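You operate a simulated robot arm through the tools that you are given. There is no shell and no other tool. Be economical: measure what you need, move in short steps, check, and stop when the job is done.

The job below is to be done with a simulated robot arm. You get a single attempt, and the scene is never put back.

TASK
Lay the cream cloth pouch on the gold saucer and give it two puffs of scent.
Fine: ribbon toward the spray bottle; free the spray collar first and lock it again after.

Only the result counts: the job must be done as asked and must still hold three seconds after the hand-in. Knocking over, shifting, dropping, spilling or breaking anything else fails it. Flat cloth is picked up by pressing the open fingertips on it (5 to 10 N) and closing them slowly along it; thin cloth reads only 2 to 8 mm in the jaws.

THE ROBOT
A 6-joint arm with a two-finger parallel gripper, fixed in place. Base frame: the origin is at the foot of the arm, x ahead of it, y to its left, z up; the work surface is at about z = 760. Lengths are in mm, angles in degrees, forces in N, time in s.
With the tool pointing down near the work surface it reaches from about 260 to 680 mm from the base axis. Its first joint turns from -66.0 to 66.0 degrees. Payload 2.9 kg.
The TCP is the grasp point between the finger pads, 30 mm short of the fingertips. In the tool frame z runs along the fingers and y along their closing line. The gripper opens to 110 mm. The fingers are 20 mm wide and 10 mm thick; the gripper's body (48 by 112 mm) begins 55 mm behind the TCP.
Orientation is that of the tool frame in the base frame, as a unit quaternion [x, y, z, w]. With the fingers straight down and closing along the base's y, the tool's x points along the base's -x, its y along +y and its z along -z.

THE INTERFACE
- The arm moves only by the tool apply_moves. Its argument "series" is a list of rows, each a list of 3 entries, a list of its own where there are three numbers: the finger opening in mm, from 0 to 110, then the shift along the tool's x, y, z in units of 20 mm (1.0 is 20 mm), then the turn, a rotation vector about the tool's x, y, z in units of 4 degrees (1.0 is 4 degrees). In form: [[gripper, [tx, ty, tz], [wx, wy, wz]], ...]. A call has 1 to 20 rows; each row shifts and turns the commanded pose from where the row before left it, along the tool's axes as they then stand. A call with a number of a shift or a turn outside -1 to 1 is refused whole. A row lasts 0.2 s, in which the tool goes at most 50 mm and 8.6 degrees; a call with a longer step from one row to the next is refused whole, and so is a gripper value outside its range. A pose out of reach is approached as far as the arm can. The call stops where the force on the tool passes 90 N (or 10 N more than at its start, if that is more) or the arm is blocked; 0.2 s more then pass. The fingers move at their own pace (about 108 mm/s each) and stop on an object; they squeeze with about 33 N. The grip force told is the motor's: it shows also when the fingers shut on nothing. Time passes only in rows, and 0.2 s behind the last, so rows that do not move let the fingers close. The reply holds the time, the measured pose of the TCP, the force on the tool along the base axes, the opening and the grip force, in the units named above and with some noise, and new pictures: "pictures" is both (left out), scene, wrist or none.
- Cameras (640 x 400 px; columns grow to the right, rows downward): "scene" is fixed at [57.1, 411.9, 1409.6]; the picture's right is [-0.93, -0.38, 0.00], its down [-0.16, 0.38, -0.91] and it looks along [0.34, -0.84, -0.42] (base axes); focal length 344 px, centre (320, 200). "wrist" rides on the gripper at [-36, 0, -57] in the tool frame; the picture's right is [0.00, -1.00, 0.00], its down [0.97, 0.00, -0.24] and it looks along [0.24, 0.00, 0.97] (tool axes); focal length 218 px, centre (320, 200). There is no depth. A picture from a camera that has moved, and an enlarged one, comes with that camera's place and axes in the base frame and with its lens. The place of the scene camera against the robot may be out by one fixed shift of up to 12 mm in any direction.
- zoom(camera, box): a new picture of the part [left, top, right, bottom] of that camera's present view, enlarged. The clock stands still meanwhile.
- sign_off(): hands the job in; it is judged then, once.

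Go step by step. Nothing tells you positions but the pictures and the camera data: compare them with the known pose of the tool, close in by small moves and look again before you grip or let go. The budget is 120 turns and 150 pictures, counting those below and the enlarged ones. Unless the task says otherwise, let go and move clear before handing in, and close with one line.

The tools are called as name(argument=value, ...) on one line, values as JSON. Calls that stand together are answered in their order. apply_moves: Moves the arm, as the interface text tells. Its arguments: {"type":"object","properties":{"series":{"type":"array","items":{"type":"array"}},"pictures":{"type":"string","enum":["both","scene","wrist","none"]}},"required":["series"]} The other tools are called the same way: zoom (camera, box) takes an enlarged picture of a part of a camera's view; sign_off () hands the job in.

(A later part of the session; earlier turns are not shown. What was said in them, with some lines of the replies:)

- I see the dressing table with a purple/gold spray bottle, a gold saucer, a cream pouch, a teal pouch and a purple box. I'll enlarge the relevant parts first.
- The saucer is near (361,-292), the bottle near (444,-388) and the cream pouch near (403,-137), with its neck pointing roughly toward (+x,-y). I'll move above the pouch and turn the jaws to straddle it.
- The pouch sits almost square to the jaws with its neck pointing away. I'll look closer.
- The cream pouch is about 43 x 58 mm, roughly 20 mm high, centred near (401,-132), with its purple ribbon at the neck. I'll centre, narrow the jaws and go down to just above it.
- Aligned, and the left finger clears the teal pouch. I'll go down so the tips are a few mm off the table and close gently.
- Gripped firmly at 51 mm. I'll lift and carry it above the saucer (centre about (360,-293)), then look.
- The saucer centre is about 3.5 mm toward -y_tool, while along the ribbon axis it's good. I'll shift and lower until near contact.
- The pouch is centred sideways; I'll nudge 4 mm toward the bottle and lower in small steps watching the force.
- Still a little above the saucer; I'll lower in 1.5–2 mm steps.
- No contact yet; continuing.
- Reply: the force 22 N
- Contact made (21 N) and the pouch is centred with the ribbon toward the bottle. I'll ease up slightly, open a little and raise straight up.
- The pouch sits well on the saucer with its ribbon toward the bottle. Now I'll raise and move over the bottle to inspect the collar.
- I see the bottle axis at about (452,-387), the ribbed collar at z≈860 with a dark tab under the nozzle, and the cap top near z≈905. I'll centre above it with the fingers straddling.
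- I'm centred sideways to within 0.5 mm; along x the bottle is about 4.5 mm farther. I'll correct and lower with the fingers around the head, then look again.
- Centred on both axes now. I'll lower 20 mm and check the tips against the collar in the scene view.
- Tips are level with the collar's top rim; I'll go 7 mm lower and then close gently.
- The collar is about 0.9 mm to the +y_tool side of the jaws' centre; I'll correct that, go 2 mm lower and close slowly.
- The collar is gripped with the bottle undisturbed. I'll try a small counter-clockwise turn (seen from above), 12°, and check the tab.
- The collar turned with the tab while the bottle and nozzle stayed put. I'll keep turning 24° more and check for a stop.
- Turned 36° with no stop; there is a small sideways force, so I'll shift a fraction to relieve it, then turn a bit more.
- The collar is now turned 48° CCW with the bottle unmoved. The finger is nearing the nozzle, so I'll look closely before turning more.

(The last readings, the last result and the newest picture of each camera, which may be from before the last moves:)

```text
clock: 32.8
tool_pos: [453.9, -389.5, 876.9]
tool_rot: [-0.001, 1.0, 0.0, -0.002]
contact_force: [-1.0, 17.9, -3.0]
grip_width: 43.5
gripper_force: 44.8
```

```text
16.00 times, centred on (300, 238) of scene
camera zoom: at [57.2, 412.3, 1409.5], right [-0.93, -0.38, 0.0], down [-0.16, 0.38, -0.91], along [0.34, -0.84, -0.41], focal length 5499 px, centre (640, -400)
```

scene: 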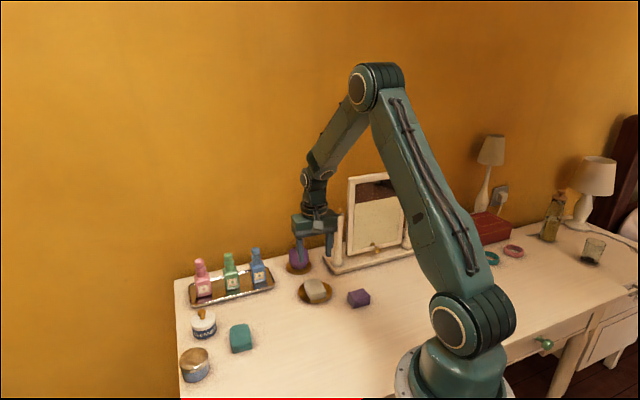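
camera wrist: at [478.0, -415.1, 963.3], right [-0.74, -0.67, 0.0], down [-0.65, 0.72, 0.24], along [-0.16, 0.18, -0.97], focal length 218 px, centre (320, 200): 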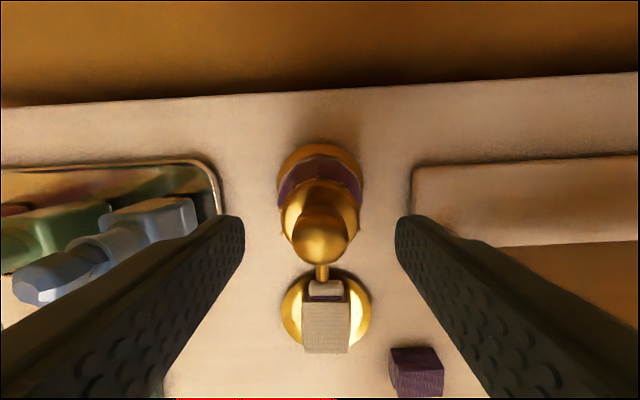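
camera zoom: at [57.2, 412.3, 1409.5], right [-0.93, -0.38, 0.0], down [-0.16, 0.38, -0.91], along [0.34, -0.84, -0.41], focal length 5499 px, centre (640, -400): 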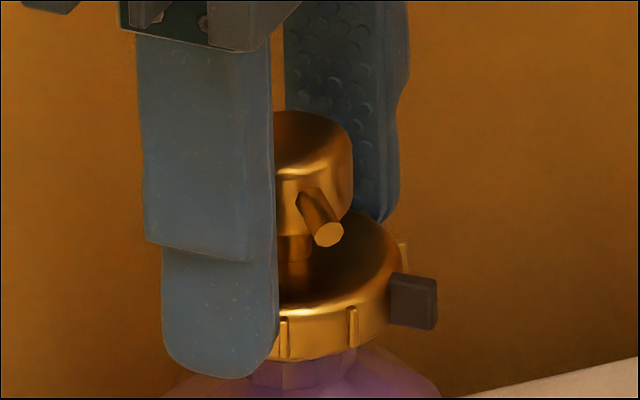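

The nozzle would be close to the finger, so I'll let go, swing back 72° (two ribs) with open jaws, and regrip to continue turning to the stop.

apply_moves(series=[[46, [0, 0, 0], [0, 0, 0]], [52, [0, 0, 0], [0, 0, 0]], [58, [0, 0, 0], [0, 0, 0]], [58, [0, 0, 0], [0, 0, 0]]], pictures="none")

apply_moves(series=[[58, [0, 0, 0], [0, 0, 1]], [58, [0, 0, 0], [0, 0, 1]], [58, [0, 0, 0], [0, 0, 1]], [58, [0, 0, 0], [0, 0, 1]], [58, [0, 0, 0], [0, 0, 1]], [58, [0, 0, 0], [0, 0, 1]], [58, [0, 0, 0], [0, 0, 1]], [58, [0, 0, 0], [0, 0, 1]], [58, [0, 0, 0], [0, 0, 1]], [58, [0, 0, 0], [0, 0, 1]], [58, [0, 0, 0], [0, 0, 1]], [58, [0, 0, 0], [0, 0, 1]], [58, [0, 0, 0], [0, 0, 1]], [58, [0, 0, 0], [0, 0, 1]], [58, [0, 0, 0], [0, 0, 1]], [58, [0, 0, 0], [0, 0, 1]], [58, [0, 0, 0], [0, 0, 1]], [58, [0, 0, 0], [0, 0, 1]]], pictures="wrist")

zoom(camera="wrist", box=[200, 150, 440, 300])

zoom(camera="scene", box=[270, 220, 330, 280])

```text
clock: 33.8
tool_pos: [454.5, -389.7, 878.4]
tool_rot: [-0.001, 1.0, -0.001, 0.0]
contact_force: [-0.6, 0.9, 0.3]
grip_width: 57.9
gripper_force: 0.0
```

```text
clock: 37.6
tool_pos: [453.7, -389.2, 878.2]
tool_rot: [0.588, 0.809, 0.0, 0.001]
contact_force: [0.2, -0.2, 0.9]
grip_width: 58.0
gripper_force: 0.1
camera wrist: at [465.3, -422.2, 935.3], right [-0.95, -0.31, 0.0], down [-0.3, 0.92, 0.24], along [-0.07, 0.23, -0.97], focal length 218 px, centre (320, 200)
```

wrist: 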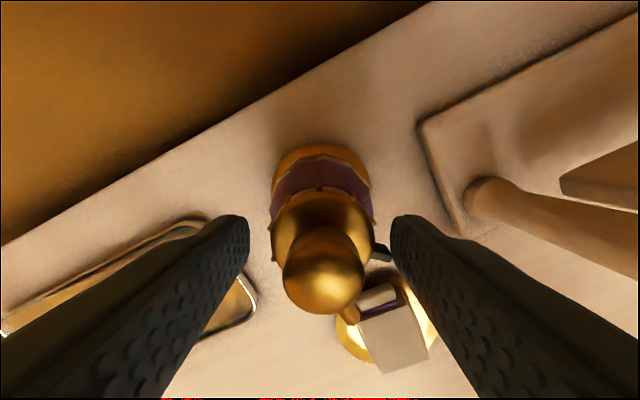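

```text
2.67 times, centred on (320, 225) of wrist
camera zoom: at [465.3, -422.2, 935.3], right [-0.95, -0.31, 0.0], down [-0.3, 0.92, 0.24], along [-0.07, 0.23, -0.97], focal length 582 px, centre (320, 133)
```

zoom: 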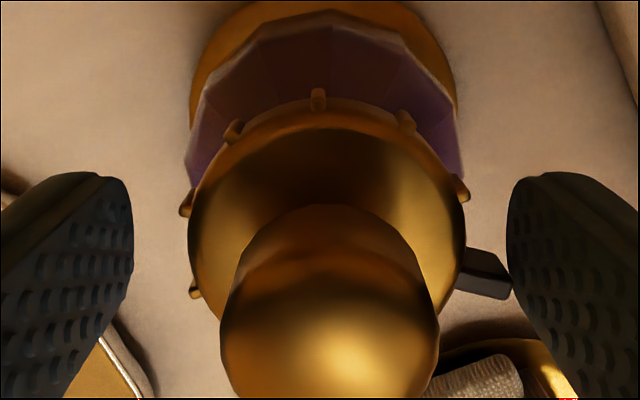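

```text
6.67 times, centred on (300, 250) of scene
camera zoom: at [57.1, 411.9, 1409.6], right [-0.93, -0.38, 0.0], down [-0.16, 0.38, -0.91], along [0.34, -0.84, -0.42], focal length 2291 px, centre (453, -133)
```

zoom: 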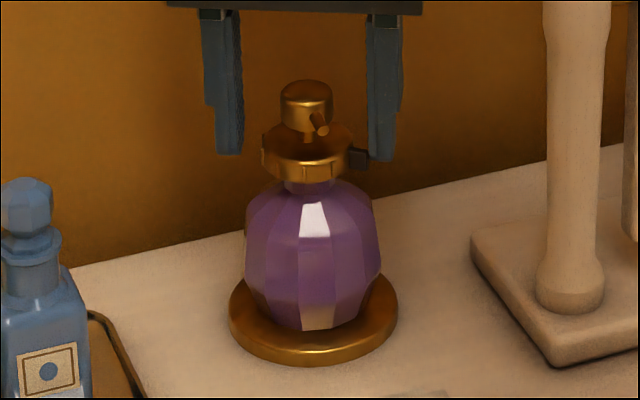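

The tab now stands where the right finger would close, so I'll go back only 36° (one rib), correct 1 mm of centring, and look before gripping.

apply_moves(series=[[58, [0, 0, 0], [0, 0, -1]], [58, [0, 0, 0], [0, 0, -1]], [58, [0, 0, 0], [0, 0, -1]], [58, [0, 0, 0], [0, 0, -1]], [58, [0, 0, 0], [0, 0, -1]], [58, [0, 0, 0], [0, 0, -1]], [58, [0, 0, 0], [0, 0, -1]], [58, [0, 0, 0], [0, 0, -1]], [54, [0.03, -0.03, 0], [0, 0, -1]], [52, [0, 0, 0], [0, 0, 0]]], pictures="none")

zoom(camera="wrist", box=[200, 150, 440, 300])

```text
clock: 39.8
tool_pos: [452.9, -389.8, 877.3]
tool_rot: [0.309, 0.951, 0.0, 0.0]
contact_force: [0.5, -0.2, 0.4]
grip_width: 52.0
gripper_force: 0.1
```

```text
2.67 times, centred on (320, 225) of wrist
camera zoom: at [482.7, -409.6, 934.7], right [-0.59, -0.81, 0.0], down [-0.79, 0.57, 0.24], along [-0.2, 0.14, -0.97], focal length 582 px, centre (320, 133)
```

zoom: 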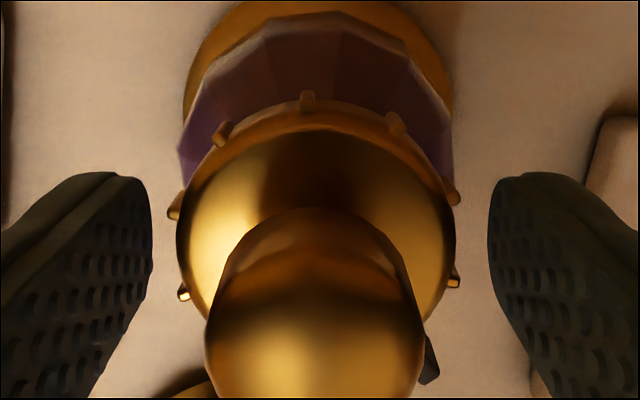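

Good placement between the ribs. I'll shift 0.5 mm, grip and turn another 12°, then check.

apply_moves(series=[[49, [0, 0.03, 0], [0, 0, 0]], [46, [0, 0, 0], [0, 0, 0]], [43, [0, 0, 0], [0, 0, 0]], [40, [0, 0, 0], [0, 0, 0]], [37, [0, 0, 0], [0, 0, 0]], [35, [0, 0, 0], [0, 0, 0]], [35, [0, 0, 0], [0, 0, -0.6]], [35, [0, 0, 0], [0, 0, -0.6]], [35, [0, 0, 0], [0, 0, -0.6]], [35, [0, 0, 0], [0, 0, -0.6]], [35, [0, 0, 0], [0, 0, -0.6]]], pictures="none")

zoom(camera="scene", box=[270, 220, 330, 280])

zoom(camera="wrist", box=[200, 150, 440, 300])

```text
clock: 42.2
tool_pos: [453.2, -389.5, 877.9]
tool_rot: [0.207, 0.978, 0.001, 0.0]
contact_force: [-0.3, -4.2, -5.2]
grip_width: 43.2
gripper_force: 44.4
```

```text
6.67 times, centred on (300, 250) of scene
camera zoom: at [57.2, 411.8, 1409.6], right [-0.93, -0.38, 0.0], down [-0.16, 0.38, -0.91], along [0.34, -0.84, -0.42], focal length 2291 px, centre (453, -133)
```

zoom: 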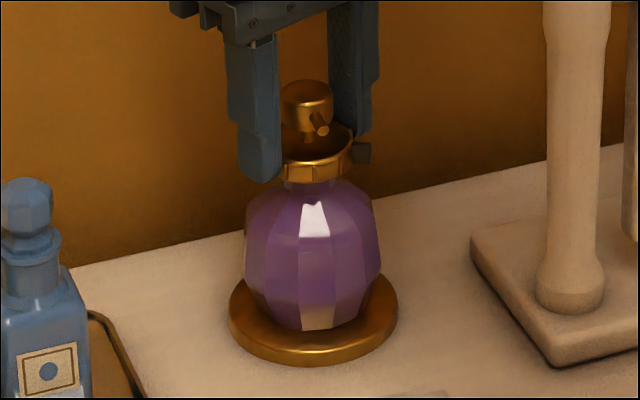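

```text
2.67 times, centred on (320, 225) of wrist
camera zoom: at [486.9, -402.4, 934.7], right [-0.41, -0.91, 0.0], down [-0.89, 0.39, 0.24], along [-0.22, 0.1, -0.97], focal length 582 px, centre (320, 133)
```

zoom: 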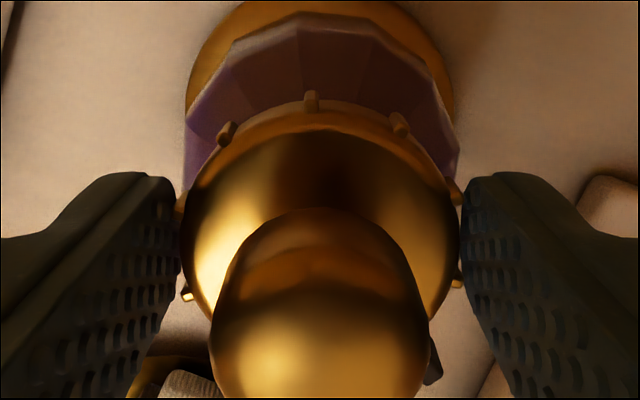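

It still turns freely (60° now). Turning 24° more.

apply_moves(series=[[35, [0, 0, 0], [0, 0, -0.6]], [35, [0, 0, 0], [0, 0, -0.6]], [35, [0, 0, 0], [0, 0, -0.6]], [35, [0, 0, 0], [0, 0, -0.6]], [35, [0, 0, 0], [0, 0, -0.6]], [35, [0, 0, 0], [0, 0, -0.6]], [35, [0, 0, 0], [0, 0, -0.6]], [35, [0, 0, 0], [0, 0, -0.6]], [35, [0, 0, 0], [0, 0, -0.6]], [35, [0, 0, 0], [0, 0, -0.6]]], pictures="none")

zoom(camera="scene", box=[270, 220, 330, 280])

zoom(camera="wrist", box=[200, 150, 440, 300])

```text
clock: 44.4
tool_pos: [455.1, -388.1, 877.0]
tool_rot: [-0.001, 1.0, 0.0, 0.0]
contact_force: [8.5, 1.2, -1.9]
grip_width: 43.5
gripper_force: 44.6
```

```text
6.67 times, centred on (300, 250) of scene
camera zoom: at [57.4, 412.0, 1409.6], right [-0.93, -0.38, 0.0], down [-0.16, 0.38, -0.91], along [0.34, -0.84, -0.42], focal length 2291 px, centre (453, -133)
```

zoom: 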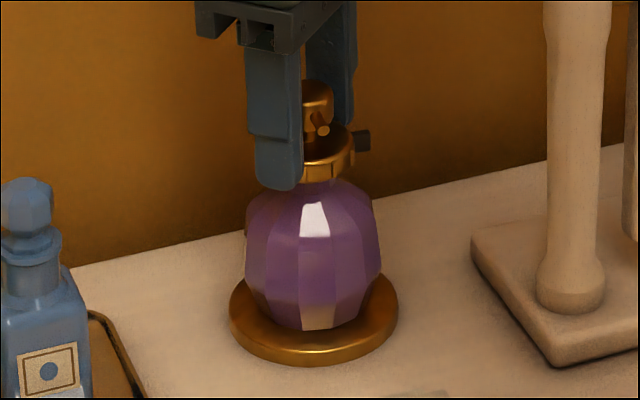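

```text
2.67 times, centred on (320, 225) of wrist
camera zoom: at [490.1, -387.2, 934.7], right [0.0, -1.0, 0.0], down [-0.97, 0.0, 0.24], along [-0.24, 0.0, -0.97], focal length 582 px, centre (320, 133)
```

zoom: 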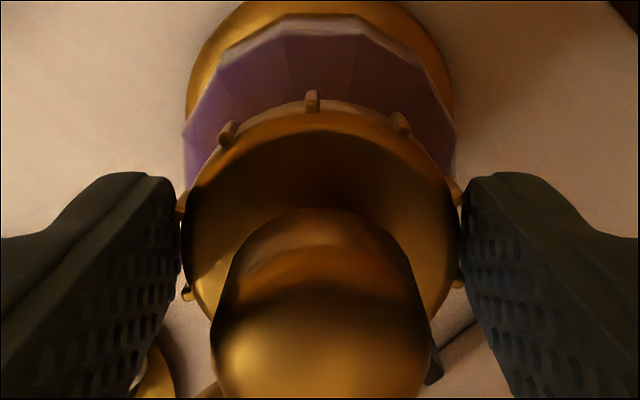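

84° and still free; the nozzle leaves room for a few more degrees.

apply_moves(series=[[35, [0, 0, 0], [0, 0, -0.5]], [35, [0, 0, 0], [0, 0, -0.5]], [35, [0, 0, 0], [0, 0, -0.5]], [35, [0, 0, 0], [0, 0, -0.5]]], pictures="none")

zoom(camera="scene", box=[285, 225, 315, 250])

zoom(camera="wrist", box=[200, 150, 440, 300])

```text
clock: 45.4
tool_pos: [453.3, -389.3, 877.9]
tool_rot: [-0.071, 0.998, 0.0, -0.002]
contact_force: [9.4, 8.2, -2.9]
grip_width: 43.3
gripper_force: 45.2
```

```text
16.00 times, centred on (300, 238) of scene
camera zoom: at [57.4, 412.1, 1409.5], right [-0.93, -0.38, 0.0], down [-0.16, 0.38, -0.91], along [0.34, -0.84, -0.42], focal length 5499 px, centre (640, -400)
```

zoom: 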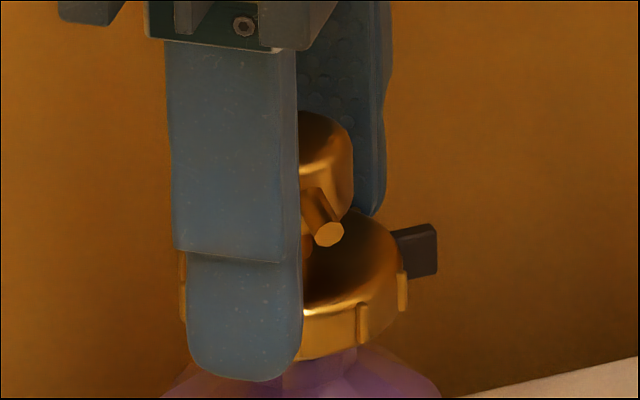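

```text
2.67 times, centred on (320, 225) of wrist
camera zoom: at [489.1, -382.2, 934.7], right [0.14, -0.99, 0.0], down [-0.96, -0.14, 0.24], along [-0.24, -0.03, -0.97], focal length 582 px, centre (320, 133)
```

zoom: 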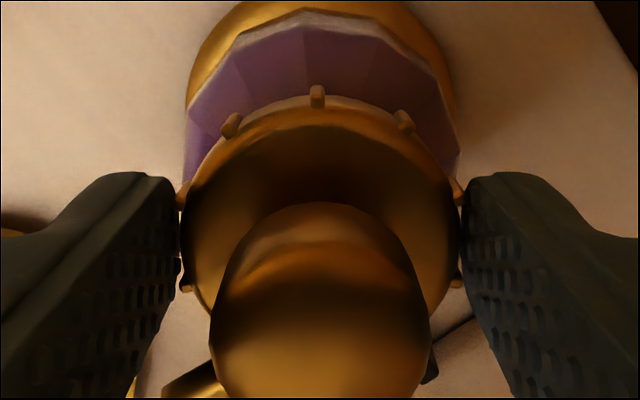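

At 92° the ribs start to lag the fingers slightly, so this is about the stop. I'll let go, raise clear, and close the jaws above the cap for pressing.

apply_moves(series=[[40, [0, 0, 0], [0, 0, 0.2]], [46, [0, 0, 0], [0, 0, 0]], [52, [0, 0, 0], [0, 0, 0]], [58, [0, 0, 0], [0, 0, 0]], [58, [0, 0, -0.5], [0, 0, 0]], [58, [0, 0, -0.8], [0, 0, 0]], [58, [0, 0, -0.8], [0, 0, 0]], [58, [0, 0, -0.8], [0, 0, 0]], [30, [0, 0, -0.2], [0, 0, 0]], [0, [0, 0, 0], [0, 0, 0]], [0, [0, 0, 0], [0, 0, 0]]], pictures="wrist")

zoom(camera="scene", box=[270, 220, 330, 280])

zoom(camera="wrist", box=[200, 150, 440, 300])

```text
clock: 47.8
tool_pos: [454.8, -390.2, 939.5]
tool_rot: [-0.063, 0.998, 0.0, 0.0]
contact_force: [-0.6, 0.5, -0.2]
grip_width: 0.1
gripper_force: 33.3
camera wrist: at [490.2, -383.4, 996.3], right [0.13, -0.99, 0.0], down [-0.96, -0.12, 0.24], along [-0.24, -0.03, -0.97], focal length 218 px, centre (320, 200)
```

wrist: 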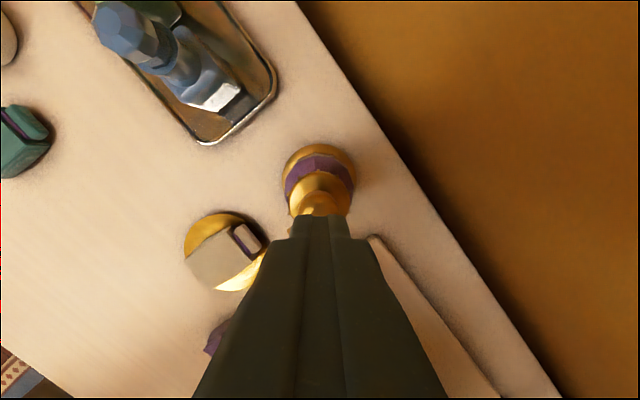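

```text
6.67 times, centred on (300, 250) of scene
camera zoom: at [57.1, 411.9, 1409.6], right [-0.93, -0.38, 0.0], down [-0.16, 0.38, -0.91], along [0.34, -0.84, -0.42], focal length 2291 px, centre (453, -133)
```

zoom: 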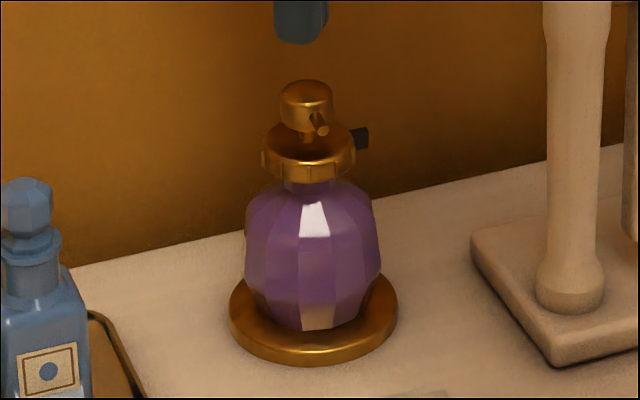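

```text
2.67 times, centred on (320, 225) of wrist
camera zoom: at [490.2, -383.4, 996.3], right [0.13, -0.99, 0.0], down [-0.96, -0.12, 0.24], along [-0.24, -0.03, -0.97], focal length 582 px, centre (320, 133)
```

zoom: 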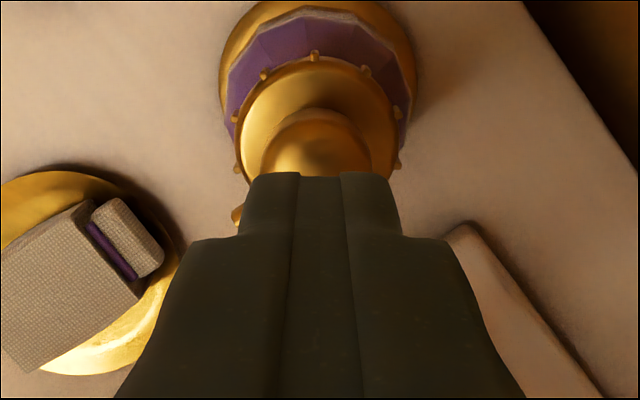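

The collar tab is well round now. I'll nudge 1.5 mm to sit over the cap and lower to just above it.

apply_moves(series=[[0, [0.07, -0.02, 0.5], [0, 0, 0]], [0, [0, 0, 0.5], [0, 0, 0]], [0, [0, 0, 0], [0, 0, 0]]], pictures="none")

zoom(camera="scene", box=[285, 225, 315, 250])

```text
clock: 48.6
tool_pos: [451.5, -388.6, 920.2]
tool_rot: [-0.063, 0.998, 0.001, 0.0]
contact_force: [0.3, -0.1, -0.2]
grip_width: 0.1
gripper_force: 33.7
```

```text
16.00 times, centred on (300, 238) of scene
camera zoom: at [57.1, 411.9, 1409.6], right [-0.93, -0.38, 0.0], down [-0.16, 0.38, -0.91], along [0.34, -0.84, -0.42], focal length 5499 px, centre (640, -400)
```

zoom: 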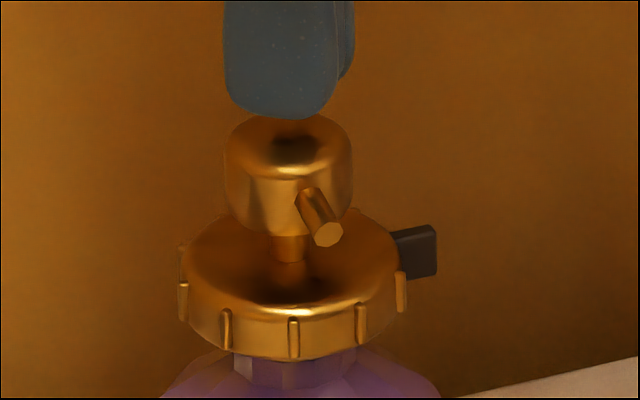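

About 7 mm above the cap, well aligned. I'll come down to contact.

apply_moves(series=[[0, [0, 0, 0.3], [0, 0, 0]], [0, [0, 0, 0], [0, 0, 0]]], pictures="none")

apply_moves(series=[[0, [0, 0, 0.05], [0, 0, 0]], [0, [0, 0, 0.05], [0, 0, 0]], [0, [0, 0, 0], [0, 0, 0]]], pictures="none")

```text
clock: 49.2
tool_pos: [451.5, -389.5, 914.3]
tool_rot: [-0.062, 0.998, 0.0, 0.0]
contact_force: [0.4, 1.0, 0.0]
grip_width: 0.1
gripper_force: 32.7
```

```text
clock: 50.0
tool_pos: [451.7, -388.2, 911.7]
tool_rot: [-0.062, 0.998, 0.0, -0.001]
contact_force: [1.3, -0.5, 1.3]
grip_width: 0.0
gripper_force: 32.9
```

apply_moves(series=[[0, [0, 0, 0.05], [0, 0, 0]], [0, [0, 0, 0.05], [0, 0, 0]], [0, [0, 0, 0], [0, 0, 0]]], pictures="none")

zoom(camera="scene", box=[285, 225, 315, 250])

```text
clock: 50.8
tool_pos: [451.7, -389.4, 909.0]
tool_rot: [-0.063, 0.998, 0.0, 0.0]
contact_force: [-1.7, 0.0, 1.4]
grip_width: 0.1
gripper_force: 33.4
```

```text
16.00 times, centred on (300, 238) of scene
camera zoom: at [57.1, 412.0, 1409.6], right [-0.93, -0.38, 0.0], down [-0.16, 0.38, -0.91], along [0.34, -0.84, -0.41], focal length 5499 px, centre (640, -400)
```

zoom: 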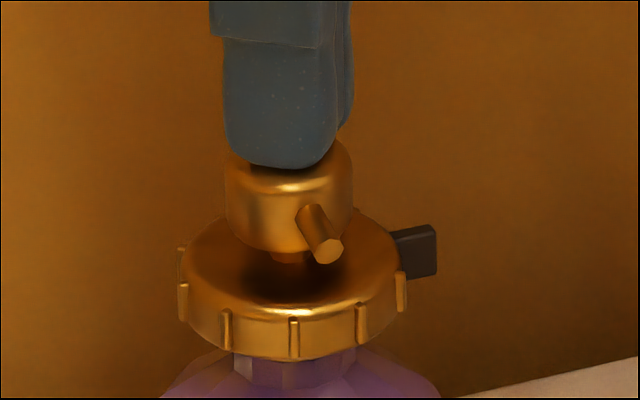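

The head moves freely – it is freed, about 3 mm down. I'll carry the same stroke to the bottom.

apply_moves(series=[[0, [0, 0, 0.05], [0, 0, 0]], [0, [0, 0, 0.05], [0, 0, 0]], [0, [0, 0, 0], [0, 0, 0]]], pictures="none")

zoom(camera="scene", box=[285, 225, 315, 250])

```text
clock: 51.6
tool_pos: [452.8, -390.7, 909.2]
tool_rot: [-0.063, 0.998, 0.0, 0.0]
contact_force: [1.0, 1.4, 3.1]
grip_width: 0.1
gripper_force: 33.0
```

```text
16.00 times, centred on (300, 238) of scene
camera zoom: at [57.1, 412.0, 1409.6], right [-0.93, -0.38, 0.0], down [-0.16, 0.38, -0.91], along [0.34, -0.84, -0.41], focal length 5499 px, centre (640, -400)
```

zoom: 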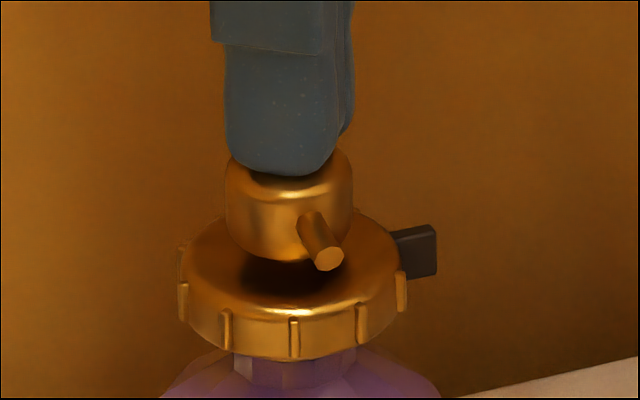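

apply_moves(series=[[0, [0, 0, 0.05], [0, 0, 0]], [0, [0, 0, 0.05], [0, 0, 0]], [0, [0, 0, 0], [0, 0, 0]]], pictures="none")

zoom(camera="scene", box=[285, 225, 315, 250])

```text
clock: 52.4
tool_pos: [451.9, -390.8, 906.5]
tool_rot: [-0.063, 0.998, 0.0, 0.0]
contact_force: [0.4, 1.6, 3.9]
grip_width: 0.0
gripper_force: 33.0
```

```text
16.00 times, centred on (300, 238) of scene
camera zoom: at [57.1, 412.0, 1409.6], right [-0.93, -0.38, 0.0], down [-0.16, 0.38, -0.91], along [0.34, -0.84, -0.41], focal length 5499 px, centre (640, -400)
```

zoom: 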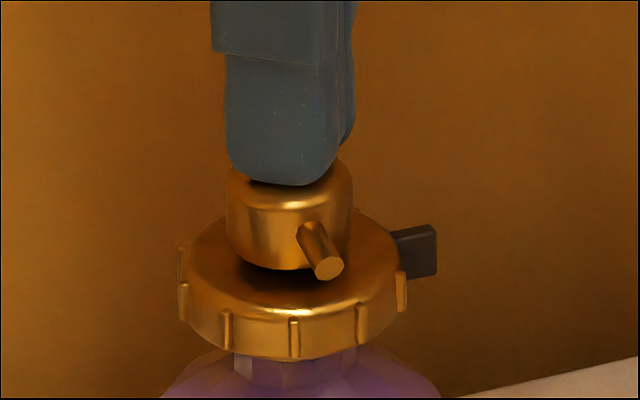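

Still on a soft spring; continue the stroke.

apply_moves(series=[[0, [0, 0, 0.05], [0, 0, 0]], [0, [0, 0, 0.05], [0, 0, 0]], [0, [0, 0, 0], [0, 0, 0]]], pictures="none")

apply_moves(series=[[0, [0, 0, 0.05], [0, 0, 0]], [0, [0, 0, 0], [0, 0, 0]]], pictures="scene")

zoom(camera="scene", box=[285, 225, 315, 250])

```text
clock: 53.2
tool_pos: [451.9, -390.8, 904.6]
tool_rot: [-0.063, 0.998, -0.001, 0.0]
contact_force: [-2.3, 2.8, 14.0]
grip_width: 0.0
gripper_force: 32.9
```

```text
clock: 53.8
tool_pos: [453.1, -390.2, 903.2]
tool_rot: [-0.063, 0.998, -0.001, 0.0]
contact_force: [-1.1, 1.9, 19.5]
grip_width: 0.1
gripper_force: 33.4
```

scene: 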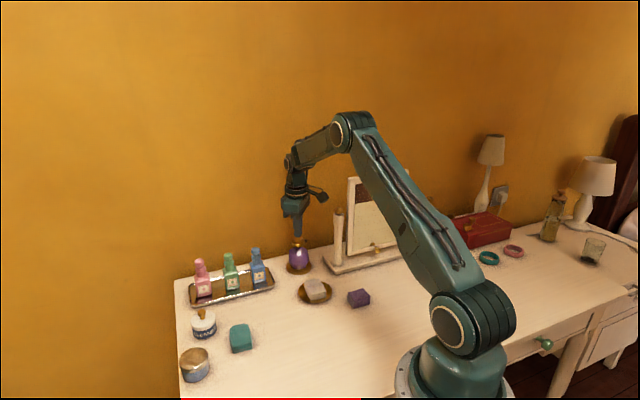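

```text
16.00 times, centred on (300, 238) of scene
camera zoom: at [56.8, 412.2, 1409.5], right [-0.93, -0.38, 0.0], down [-0.16, 0.38, -0.91], along [0.34, -0.84, -0.41], focal length 5499 px, centre (640, -400)
```

zoom: 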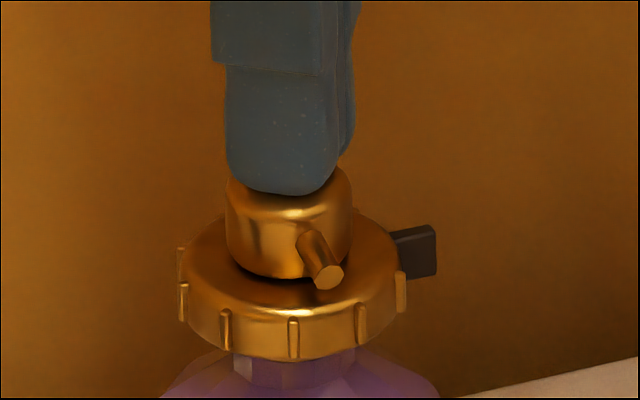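

Bottomed out at about 20 N: one puff. I'll raise fully and check the head springs back.

apply_moves(series=[[0, [0, 0, -0.25], [0, 0, 0]], [0, [0, 0, -0.25], [0, 0, 0]], [0, [0, 0, -0.25], [0, 0, 0]], [0, [0, 0, 0], [0, 0, 0]], [0, [0, 0, 0], [0, 0, 0]]], pictures="none")

zoom(camera="scene", box=[285, 225, 315, 250])

```text
clock: 55.0
tool_pos: [453.0, -390.4, 917.9]
tool_rot: [-0.062, 0.998, 0.0, -0.001]
contact_force: [-0.3, -0.2, 0.4]
grip_width: 0.1
gripper_force: 33.4
```

```text
16.00 times, centred on (300, 238) of scene
camera zoom: at [57.1, 411.9, 1409.6], right [-0.93, -0.38, 0.0], down [-0.16, 0.38, -0.91], along [0.34, -0.84, -0.42], focal length 5499 px, centre (640, -400)
```

zoom: 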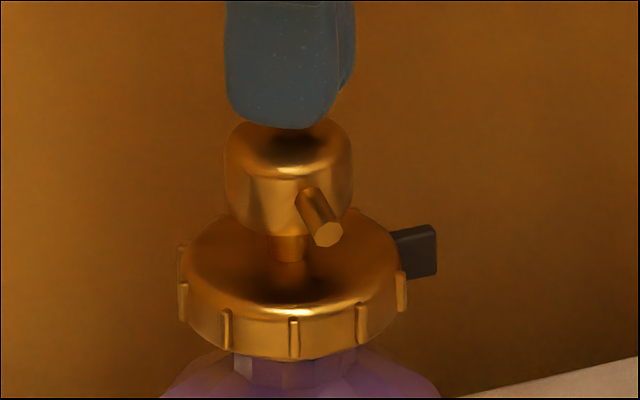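

The head sprang back fully. Second press to the same depth, then up and clear.

apply_moves(series=[[0, [0, 0, 0.2], [0, 0, 0]], [0, [0, 0, 0.1], [0, 0, 0]], [0, [0, 0, 0.1], [0, 0, 0]], [0, [0, 0, 0.1], [0, 0, 0]], [0, [0, 0, 0.1], [0, 0, 0]], [0, [0, 0, 0.1], [0, 0, 0]], [0, [0, 0, 0.05], [0, 0, 0]], [0, [0, 0, 0], [0, 0, 0]]], pictures="none")

zoom(camera="scene", box=[285, 225, 315, 250])

apply_moves(series=[[0, [0, 0, -0.25], [0, 0, 0]], [0, [0, 0, -0.25], [0, 0, 0]], [0, [0, 0, -0.5], [0, 0, 0]], [0, [0, 0, -0.9], [0, 0, 0]], [30, [0, 0, 0], [0, 0, 0]], [58, [0, 0, 0], [0, 0, 0]], [58, [0, 0, 0], [0, 0, 0]]], pictures="none")

zoom(camera="scene", box=[270, 220, 330, 280])

```text
clock: 56.8
tool_pos: [452.4, -389.8, 905.7]
tool_rot: [-0.063, 0.998, -0.001, 0.001]
contact_force: [-3.3, 5.9, 17.0]
grip_width: 0.0
gripper_force: 33.4
```

```text
16.00 times, centred on (300, 238) of scene
camera zoom: at [56.8, 412.3, 1409.5], right [-0.93, -0.38, 0.0], down [-0.16, 0.38, -0.91], along [0.34, -0.84, -0.41], focal length 5499 px, centre (640, -400)
```

zoom: 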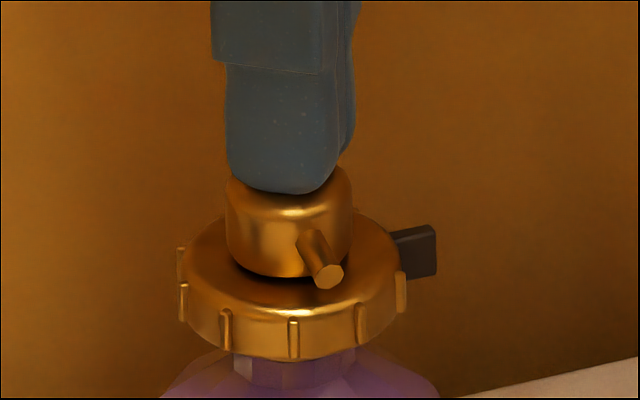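

```text
clock: 58.4
tool_pos: [451.6, -388.6, 942.4]
tool_rot: [-0.063, 0.998, 0.0, 0.0]
contact_force: [0.0, 0.1, 0.1]
grip_width: 58.1
gripper_force: 0.0
```

```text
6.67 times, centred on (300, 250) of scene
camera zoom: at [57.1, 411.9, 1409.6], right [-0.93, -0.38, 0.0], down [-0.16, 0.38, -0.91], along [0.34, -0.84, -0.42], focal length 2291 px, centre (453, -133)
```

zoom: 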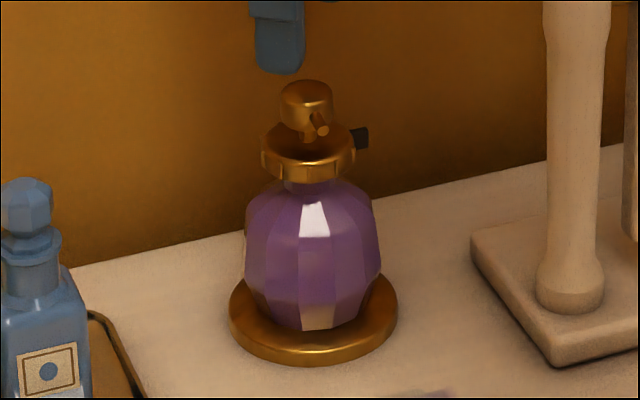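

Both puffs are done and the head is back up. Now I'll recentre, lower over the collar again and look before gripping.

apply_moves(series=[[58, [-0.07, 0.02, 0.75], [0, 0, 0]], [58, [0, 0, 0.8], [0, 0, 0]], [58, [0, 0, 0.8], [0, 0, 0]], [58, [0, 0, 0.6], [0, 0, 0]], [52, [0, 0, 0.25], [0, 0, 0]], [52, [0, 0, 0], [0, 0, 0]]], pictures="none")

zoom(camera="wrist", box=[200, 150, 440, 300])

zoom(camera="scene", box=[285, 225, 315, 250])

```text
clock: 59.8
tool_pos: [454.2, -388.8, 875.9]
tool_rot: [-0.063, 0.998, -0.001, -0.001]
contact_force: [0.0, 0.3, -0.5]
grip_width: 52.0
gripper_force: 0.1
```

```text
2.67 times, centred on (320, 225) of wrist
camera zoom: at [489.6, -382.2, 933.2], right [0.13, -0.99, 0.0], down [-0.96, -0.12, 0.24], along [-0.24, -0.03, -0.97], focal length 582 px, centre (320, 133)
```

zoom: 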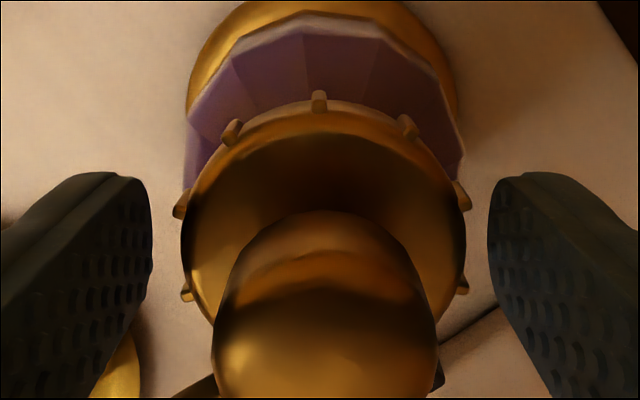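

```text
16.00 times, centred on (300, 238) of scene
camera zoom: at [57.1, 411.9, 1409.6], right [-0.93, -0.38, 0.0], down [-0.16, 0.38, -0.91], along [0.34, -0.84, -0.42], focal length 5499 px, centre (640, -400)
```

zoom: 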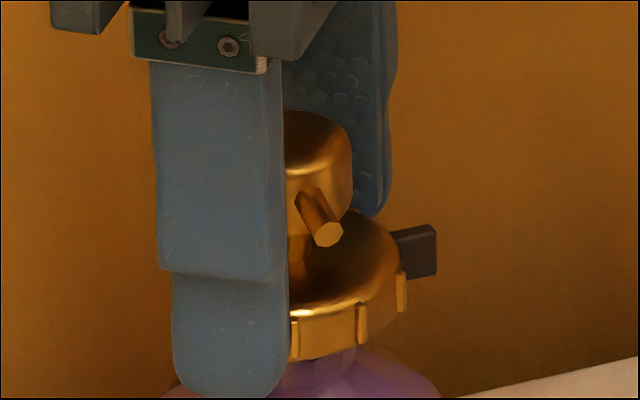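

Well placed; a half-mm shift, grip, and turn clockwise 48° first.

apply_moves(series=[[49, [0, -0.025, 0], [0, 0, 0]], [46, [0, 0, 0], [0, 0, 0]], [43, [0, 0, 0], [0, 0, 0]], [40, [0, 0, 0], [0, 0, 0]], [37, [0, 0, 0], [0, 0, 0]], [35, [0, 0, 0], [0, 0, 0]]], pictures="none")

apply_moves(series=[[35, [0, 0, 0], [0, 0, 0.6]], [35, [0, 0, 0], [0, 0, 0.6]], [35, [0, 0, 0], [0, 0, 0.6]], [35, [0, 0, 0], [0, 0, 0.6]], [35, [0, 0, 0], [0, 0, 0.6]], [35, [0, 0, 0], [0, 0, 0.6]], [35, [0, 0, 0], [0, 0, 0.6]], [35, [0, 0, 0], [0, 0, 0.6]], [35, [0, 0, 0], [0, 0, 0.6]], [35, [0, 0, 0], [0, 0, 0.6]], [35, [0, 0, 0], [0, 0, 0.6]], [35, [0, 0, 0], [0, 0, 0.6]], [35, [0, 0, 0], [0, 0, 0.6]], [35, [0, 0, 0], [0, 0, 0.6]], [35, [0, 0, 0], [0, 0, 0.6]], [35, [0, 0, 0], [0, 0, 0.6]], [35, [0, 0, 0], [0, 0, 0.6]], [35, [0, 0, 0], [0, 0, 0.6]], [35, [0, 0, 0], [0, 0, 0.6]], [35, [0, 0, 0], [0, 0, 0.6]]], pictures="none")

zoom(camera="scene", box=[270, 220, 330, 280])

zoom(camera="wrist", box=[200, 150, 440, 300])

```text
clock: 61.2
tool_pos: [453.3, -388.2, 876.0]
tool_rot: [-0.063, 0.998, 0.001, -0.001]
contact_force: [-0.7, -0.9, 0.8]
grip_width: 43.0
gripper_force: 45.0
```

```text
clock: 65.4
tool_pos: [453.6, -389.4, 876.4]
tool_rot: [0.35, 0.937, 0.0, -0.001]
contact_force: [-4.9, 15.2, 3.5]
grip_width: 43.1
gripper_force: 45.2
```

```text
6.67 times, centred on (300, 250) of scene
camera zoom: at [57.0, 412.4, 1409.5], right [-0.93, -0.38, 0.0], down [-0.16, 0.38, -0.91], along [0.34, -0.84, -0.41], focal length 2291 px, centre (453, -133)
```

zoom: 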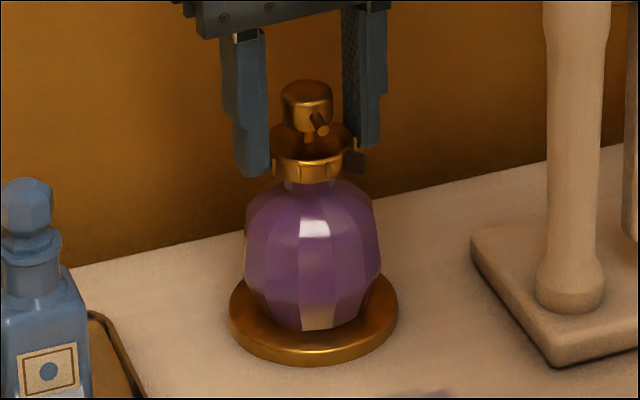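

```text
2.67 times, centred on (320, 225) of wrist
camera zoom: at [480.9, -411.5, 933.6], right [-0.65, -0.76, 0.0], down [-0.73, 0.63, 0.24], along [-0.18, 0.16, -0.97], focal length 582 px, centre (320, 133)
```

zoom: 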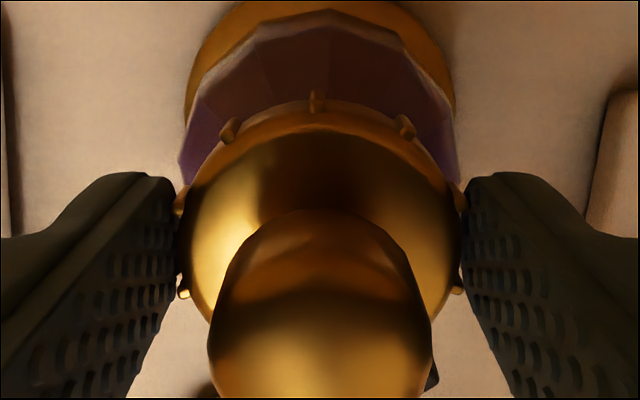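

Halfway back. Another 36° clockwise.

apply_moves(series=[[35, [0, 0, 0], [0, 0, 0.6]], [35, [0, 0, 0], [0, 0, 0.6]], [35, [0, 0, 0], [0, 0, 0.6]], [35, [0, 0, 0], [0, 0, 0.6]], [35, [0, 0, 0], [0, 0, 0.6]], [35, [0, 0, 0], [0, 0, 0.6]], [35, [0, 0, 0], [0, 0, 0.6]], [35, [0, 0, 0], [0, 0, 0.6]], [35, [0, 0, 0], [0, 0, 0.6]], [35, [0, 0, 0], [0, 0, 0.6]], [35, [0, 0, 0], [0, 0, 0.6]], [35, [0, 0, 0], [0, 0, 0.6]], [35, [0, 0, 0], [0, 0, 0.6]], [35, [0, 0, 0], [0, 0, 0.6]], [35, [0, 0, 0], [0, 0, 0.6]]], pictures="none")

zoom(camera="scene", box=[285, 225, 315, 250])

zoom(camera="wrist", box=[200, 150, 440, 300])

```text
clock: 68.6
tool_pos: [453.4, -388.7, 875.8]
tool_rot: [0.623, 0.782, -0.001, 0.0]
contact_force: [-15.4, 9.8, 5.1]
grip_width: 43.5
gripper_force: 45.2
```

```text
16.00 times, centred on (300, 238) of scene
camera zoom: at [56.7, 412.3, 1409.5], right [-0.93, -0.38, 0.0], down [-0.16, 0.38, -0.91], along [0.34, -0.84, -0.41], focal length 5499 px, centre (640, -400)
```

zoom: 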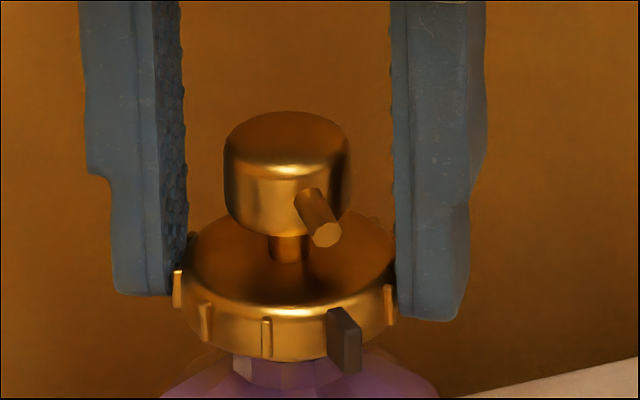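

```text
2.67 times, centred on (320, 225) of wrist
camera zoom: at [461.4, -423.5, 933.6], right [-0.97, -0.23, 0.0], down [-0.22, 0.95, 0.24], along [-0.06, 0.23, -0.97], focal length 582 px, centre (320, 133)
```

zoom: 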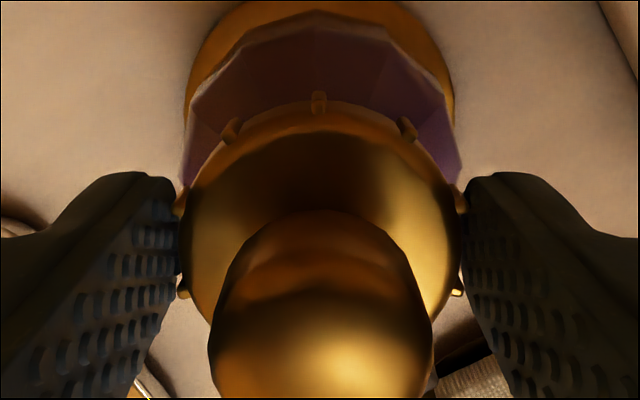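

The tab is about 4–5° short of where it started. I'll turn a little more, feeling for the stop.

apply_moves(series=[[35, [0, 0, 0], [0, 0, 0.5]], [35, [0, 0, 0], [0, 0, 0.5]], [35, [0, 0, 0], [0, 0, 0.4]], [35, [0, 0, 0], [0, 0, 0]]], pictures="none")

zoom(camera="scene", box=[285, 225, 315, 250])

zoom(camera="wrist", box=[200, 150, 440, 300])

```text
clock: 69.6
tool_pos: [451.8, -390.3, 876.0]
tool_rot: [0.658, 0.753, 0.0, 0.0]
contact_force: [-8.2, 0.7, -2.7]
grip_width: 43.2
gripper_force: 45.0
```

```text
16.00 times, centred on (300, 238) of scene
camera zoom: at [57.0, 411.9, 1409.6], right [-0.93, -0.38, 0.0], down [-0.16, 0.38, -0.91], along [0.34, -0.84, -0.42], focal length 5499 px, centre (640, -400)
```

zoom: 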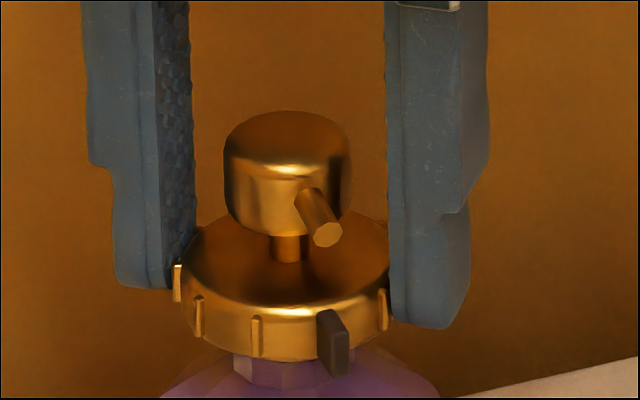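

```text
2.67 times, centred on (320, 225) of wrist
camera zoom: at [457.9, -424.1, 933.6], right [-0.99, -0.13, 0.0], down [-0.13, 0.96, 0.24], along [-0.03, 0.24, -0.97], focal length 582 px, centre (320, 133)
```

zoom: 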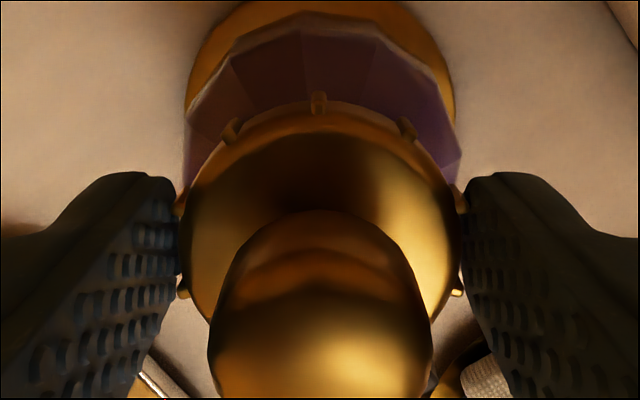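

The tab is back where it began. I'll add 2.5° to make sure it is seated against its stop.

apply_moves(series=[[35, [0, 0, 0], [0, 0, 0.3]], [35, [0, 0, 0], [0, 0, 0.3]], [35, [0, 0, 0], [0, 0, 0]]], pictures="none")

zoom(camera="scene", box=[285, 225, 315, 250])

zoom(camera="wrist", box=[200, 150, 440, 300])

```text
clock: 70.4
tool_pos: [452.5, -390.7, 876.5]
tool_rot: [0.674, 0.739, -0.001, -0.001]
contact_force: [-7.2, -2.1, -7.0]
grip_width: 43.4
gripper_force: 45.2
```

```text
16.00 times, centred on (300, 238) of scene
camera zoom: at [57.1, 411.8, 1409.6], right [-0.93, -0.38, 0.0], down [-0.16, 0.38, -0.91], along [0.34, -0.84, -0.42], focal length 5499 px, centre (640, -400)
```

zoom: 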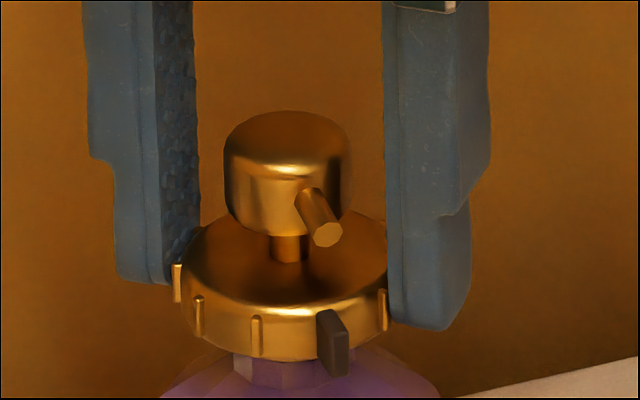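

```text
2.67 times, centred on (320, 225) of wrist
camera zoom: at [456.3, -424.6, 933.8], right [-1.0, -0.09, 0.0], down [-0.09, 0.97, 0.24], along [-0.02, 0.24, -0.97], focal length 582 px, centre (320, 133)
```

zoom: 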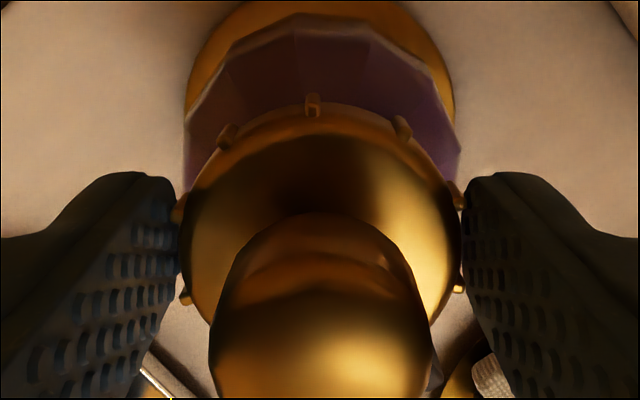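

The collar stayed put while the fingers slipped, so it is at its locked stop. I'll release, rise clear and verify everything.

apply_moves(series=[[40, [0, 0, 0], [0, 0, 0]], [45, [0, 0, 0], [0, 0, 0]], [50, [0, 0, 0], [0, 0, 0]], [56, [0, 0, 0], [0, 0, 0]], [58, [0, 0, 0], [0, 0, 0]], [58, [0, 0, -0.5], [0, 0, 0]], [58, [0, 0, -0.8], [0, 0, 0]], [58, [0, 0, -1], [0, 0, 0]], [58, [0, 0, -1], [0, 0, 0]], [58, [0, 0, -1], [0, 0, 0]], [58, [0, 0, -1], [0, 0, 0]], [58, [0, 0, -1], [0, 0, 0]], [58, [0, 0, 0], [0, 0, 0]]], pictures="both")

zoom(camera="scene", box=[285, 225, 315, 250])

zoom(camera="scene", box=[170, 220, 390, 390])

```text
clock: 73.2
tool_pos: [454.1, -388.4, 1003.0]
tool_rot: [0.675, 0.738, 0.0, -0.001]
contact_force: [-1.5, 0.5, 0.1]
grip_width: 57.9
gripper_force: 0.0
camera wrist: at [458.1, -423.9, 1060.1], right [-1.0, -0.09, 0.0], down [-0.09, 0.97, 0.24], along [-0.02, 0.24, -0.97], focal length 218 px, centre (320, 200)
```

scene: 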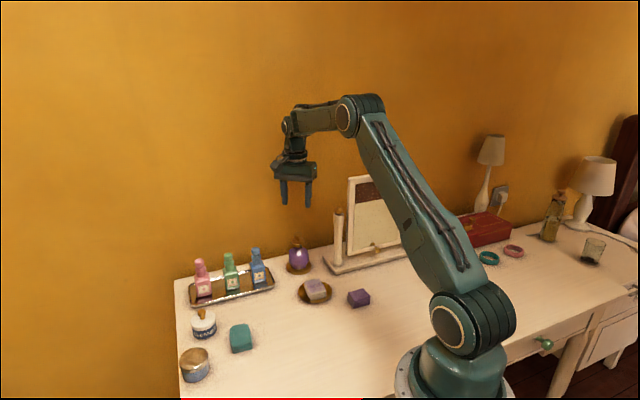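
wrist: 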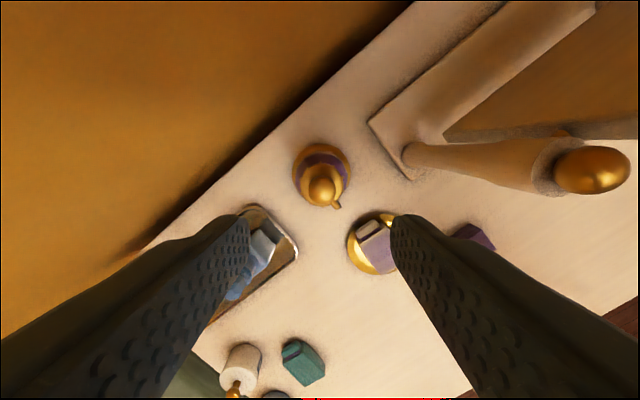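

```text
16.00 times, centred on (300, 238) of scene
camera zoom: at [57.1, 411.9, 1409.6], right [-0.93, -0.38, 0.0], down [-0.16, 0.38, -0.91], along [0.34, -0.84, -0.42], focal length 5499 px, centre (640, -400)
```

zoom: 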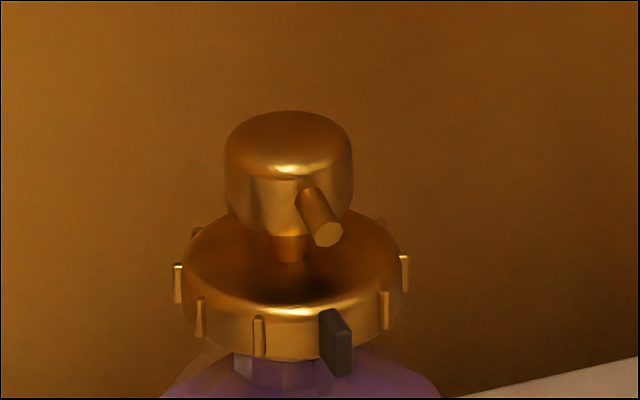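

```text
2.35 times, centred on (280, 305) of scene
camera zoom: at [57.1, 411.9, 1409.6], right [-0.93, -0.38, 0.0], down [-0.16, 0.38, -0.91], along [0.34, -0.84, -0.42], focal length 809 px, centre (414, -47)
```

zoom: 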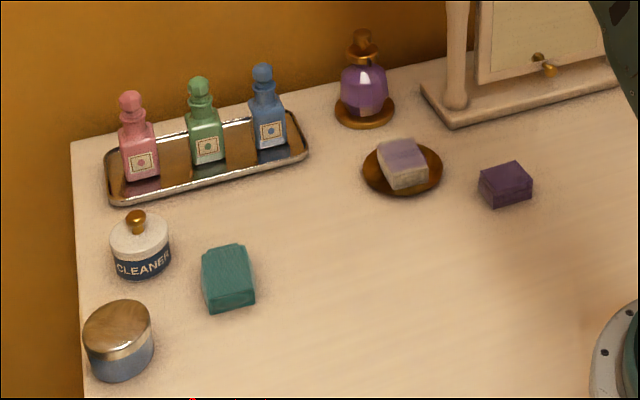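

The pouch now lies on the saucer, tinted lilac by the scent and with its ribbon toward the bottle. The collar is back at its locked stop, the other objects are undisturbed and the gripper is clear, so I'm handing in.

sign_off()

```text
The job is handed in.
```

I laid the cream pouch on the gold saucer with its ribbon toward the bottle. I then freed the spray collar, pressed the head twice at full stroke, locked the collar again, and handed the job in.
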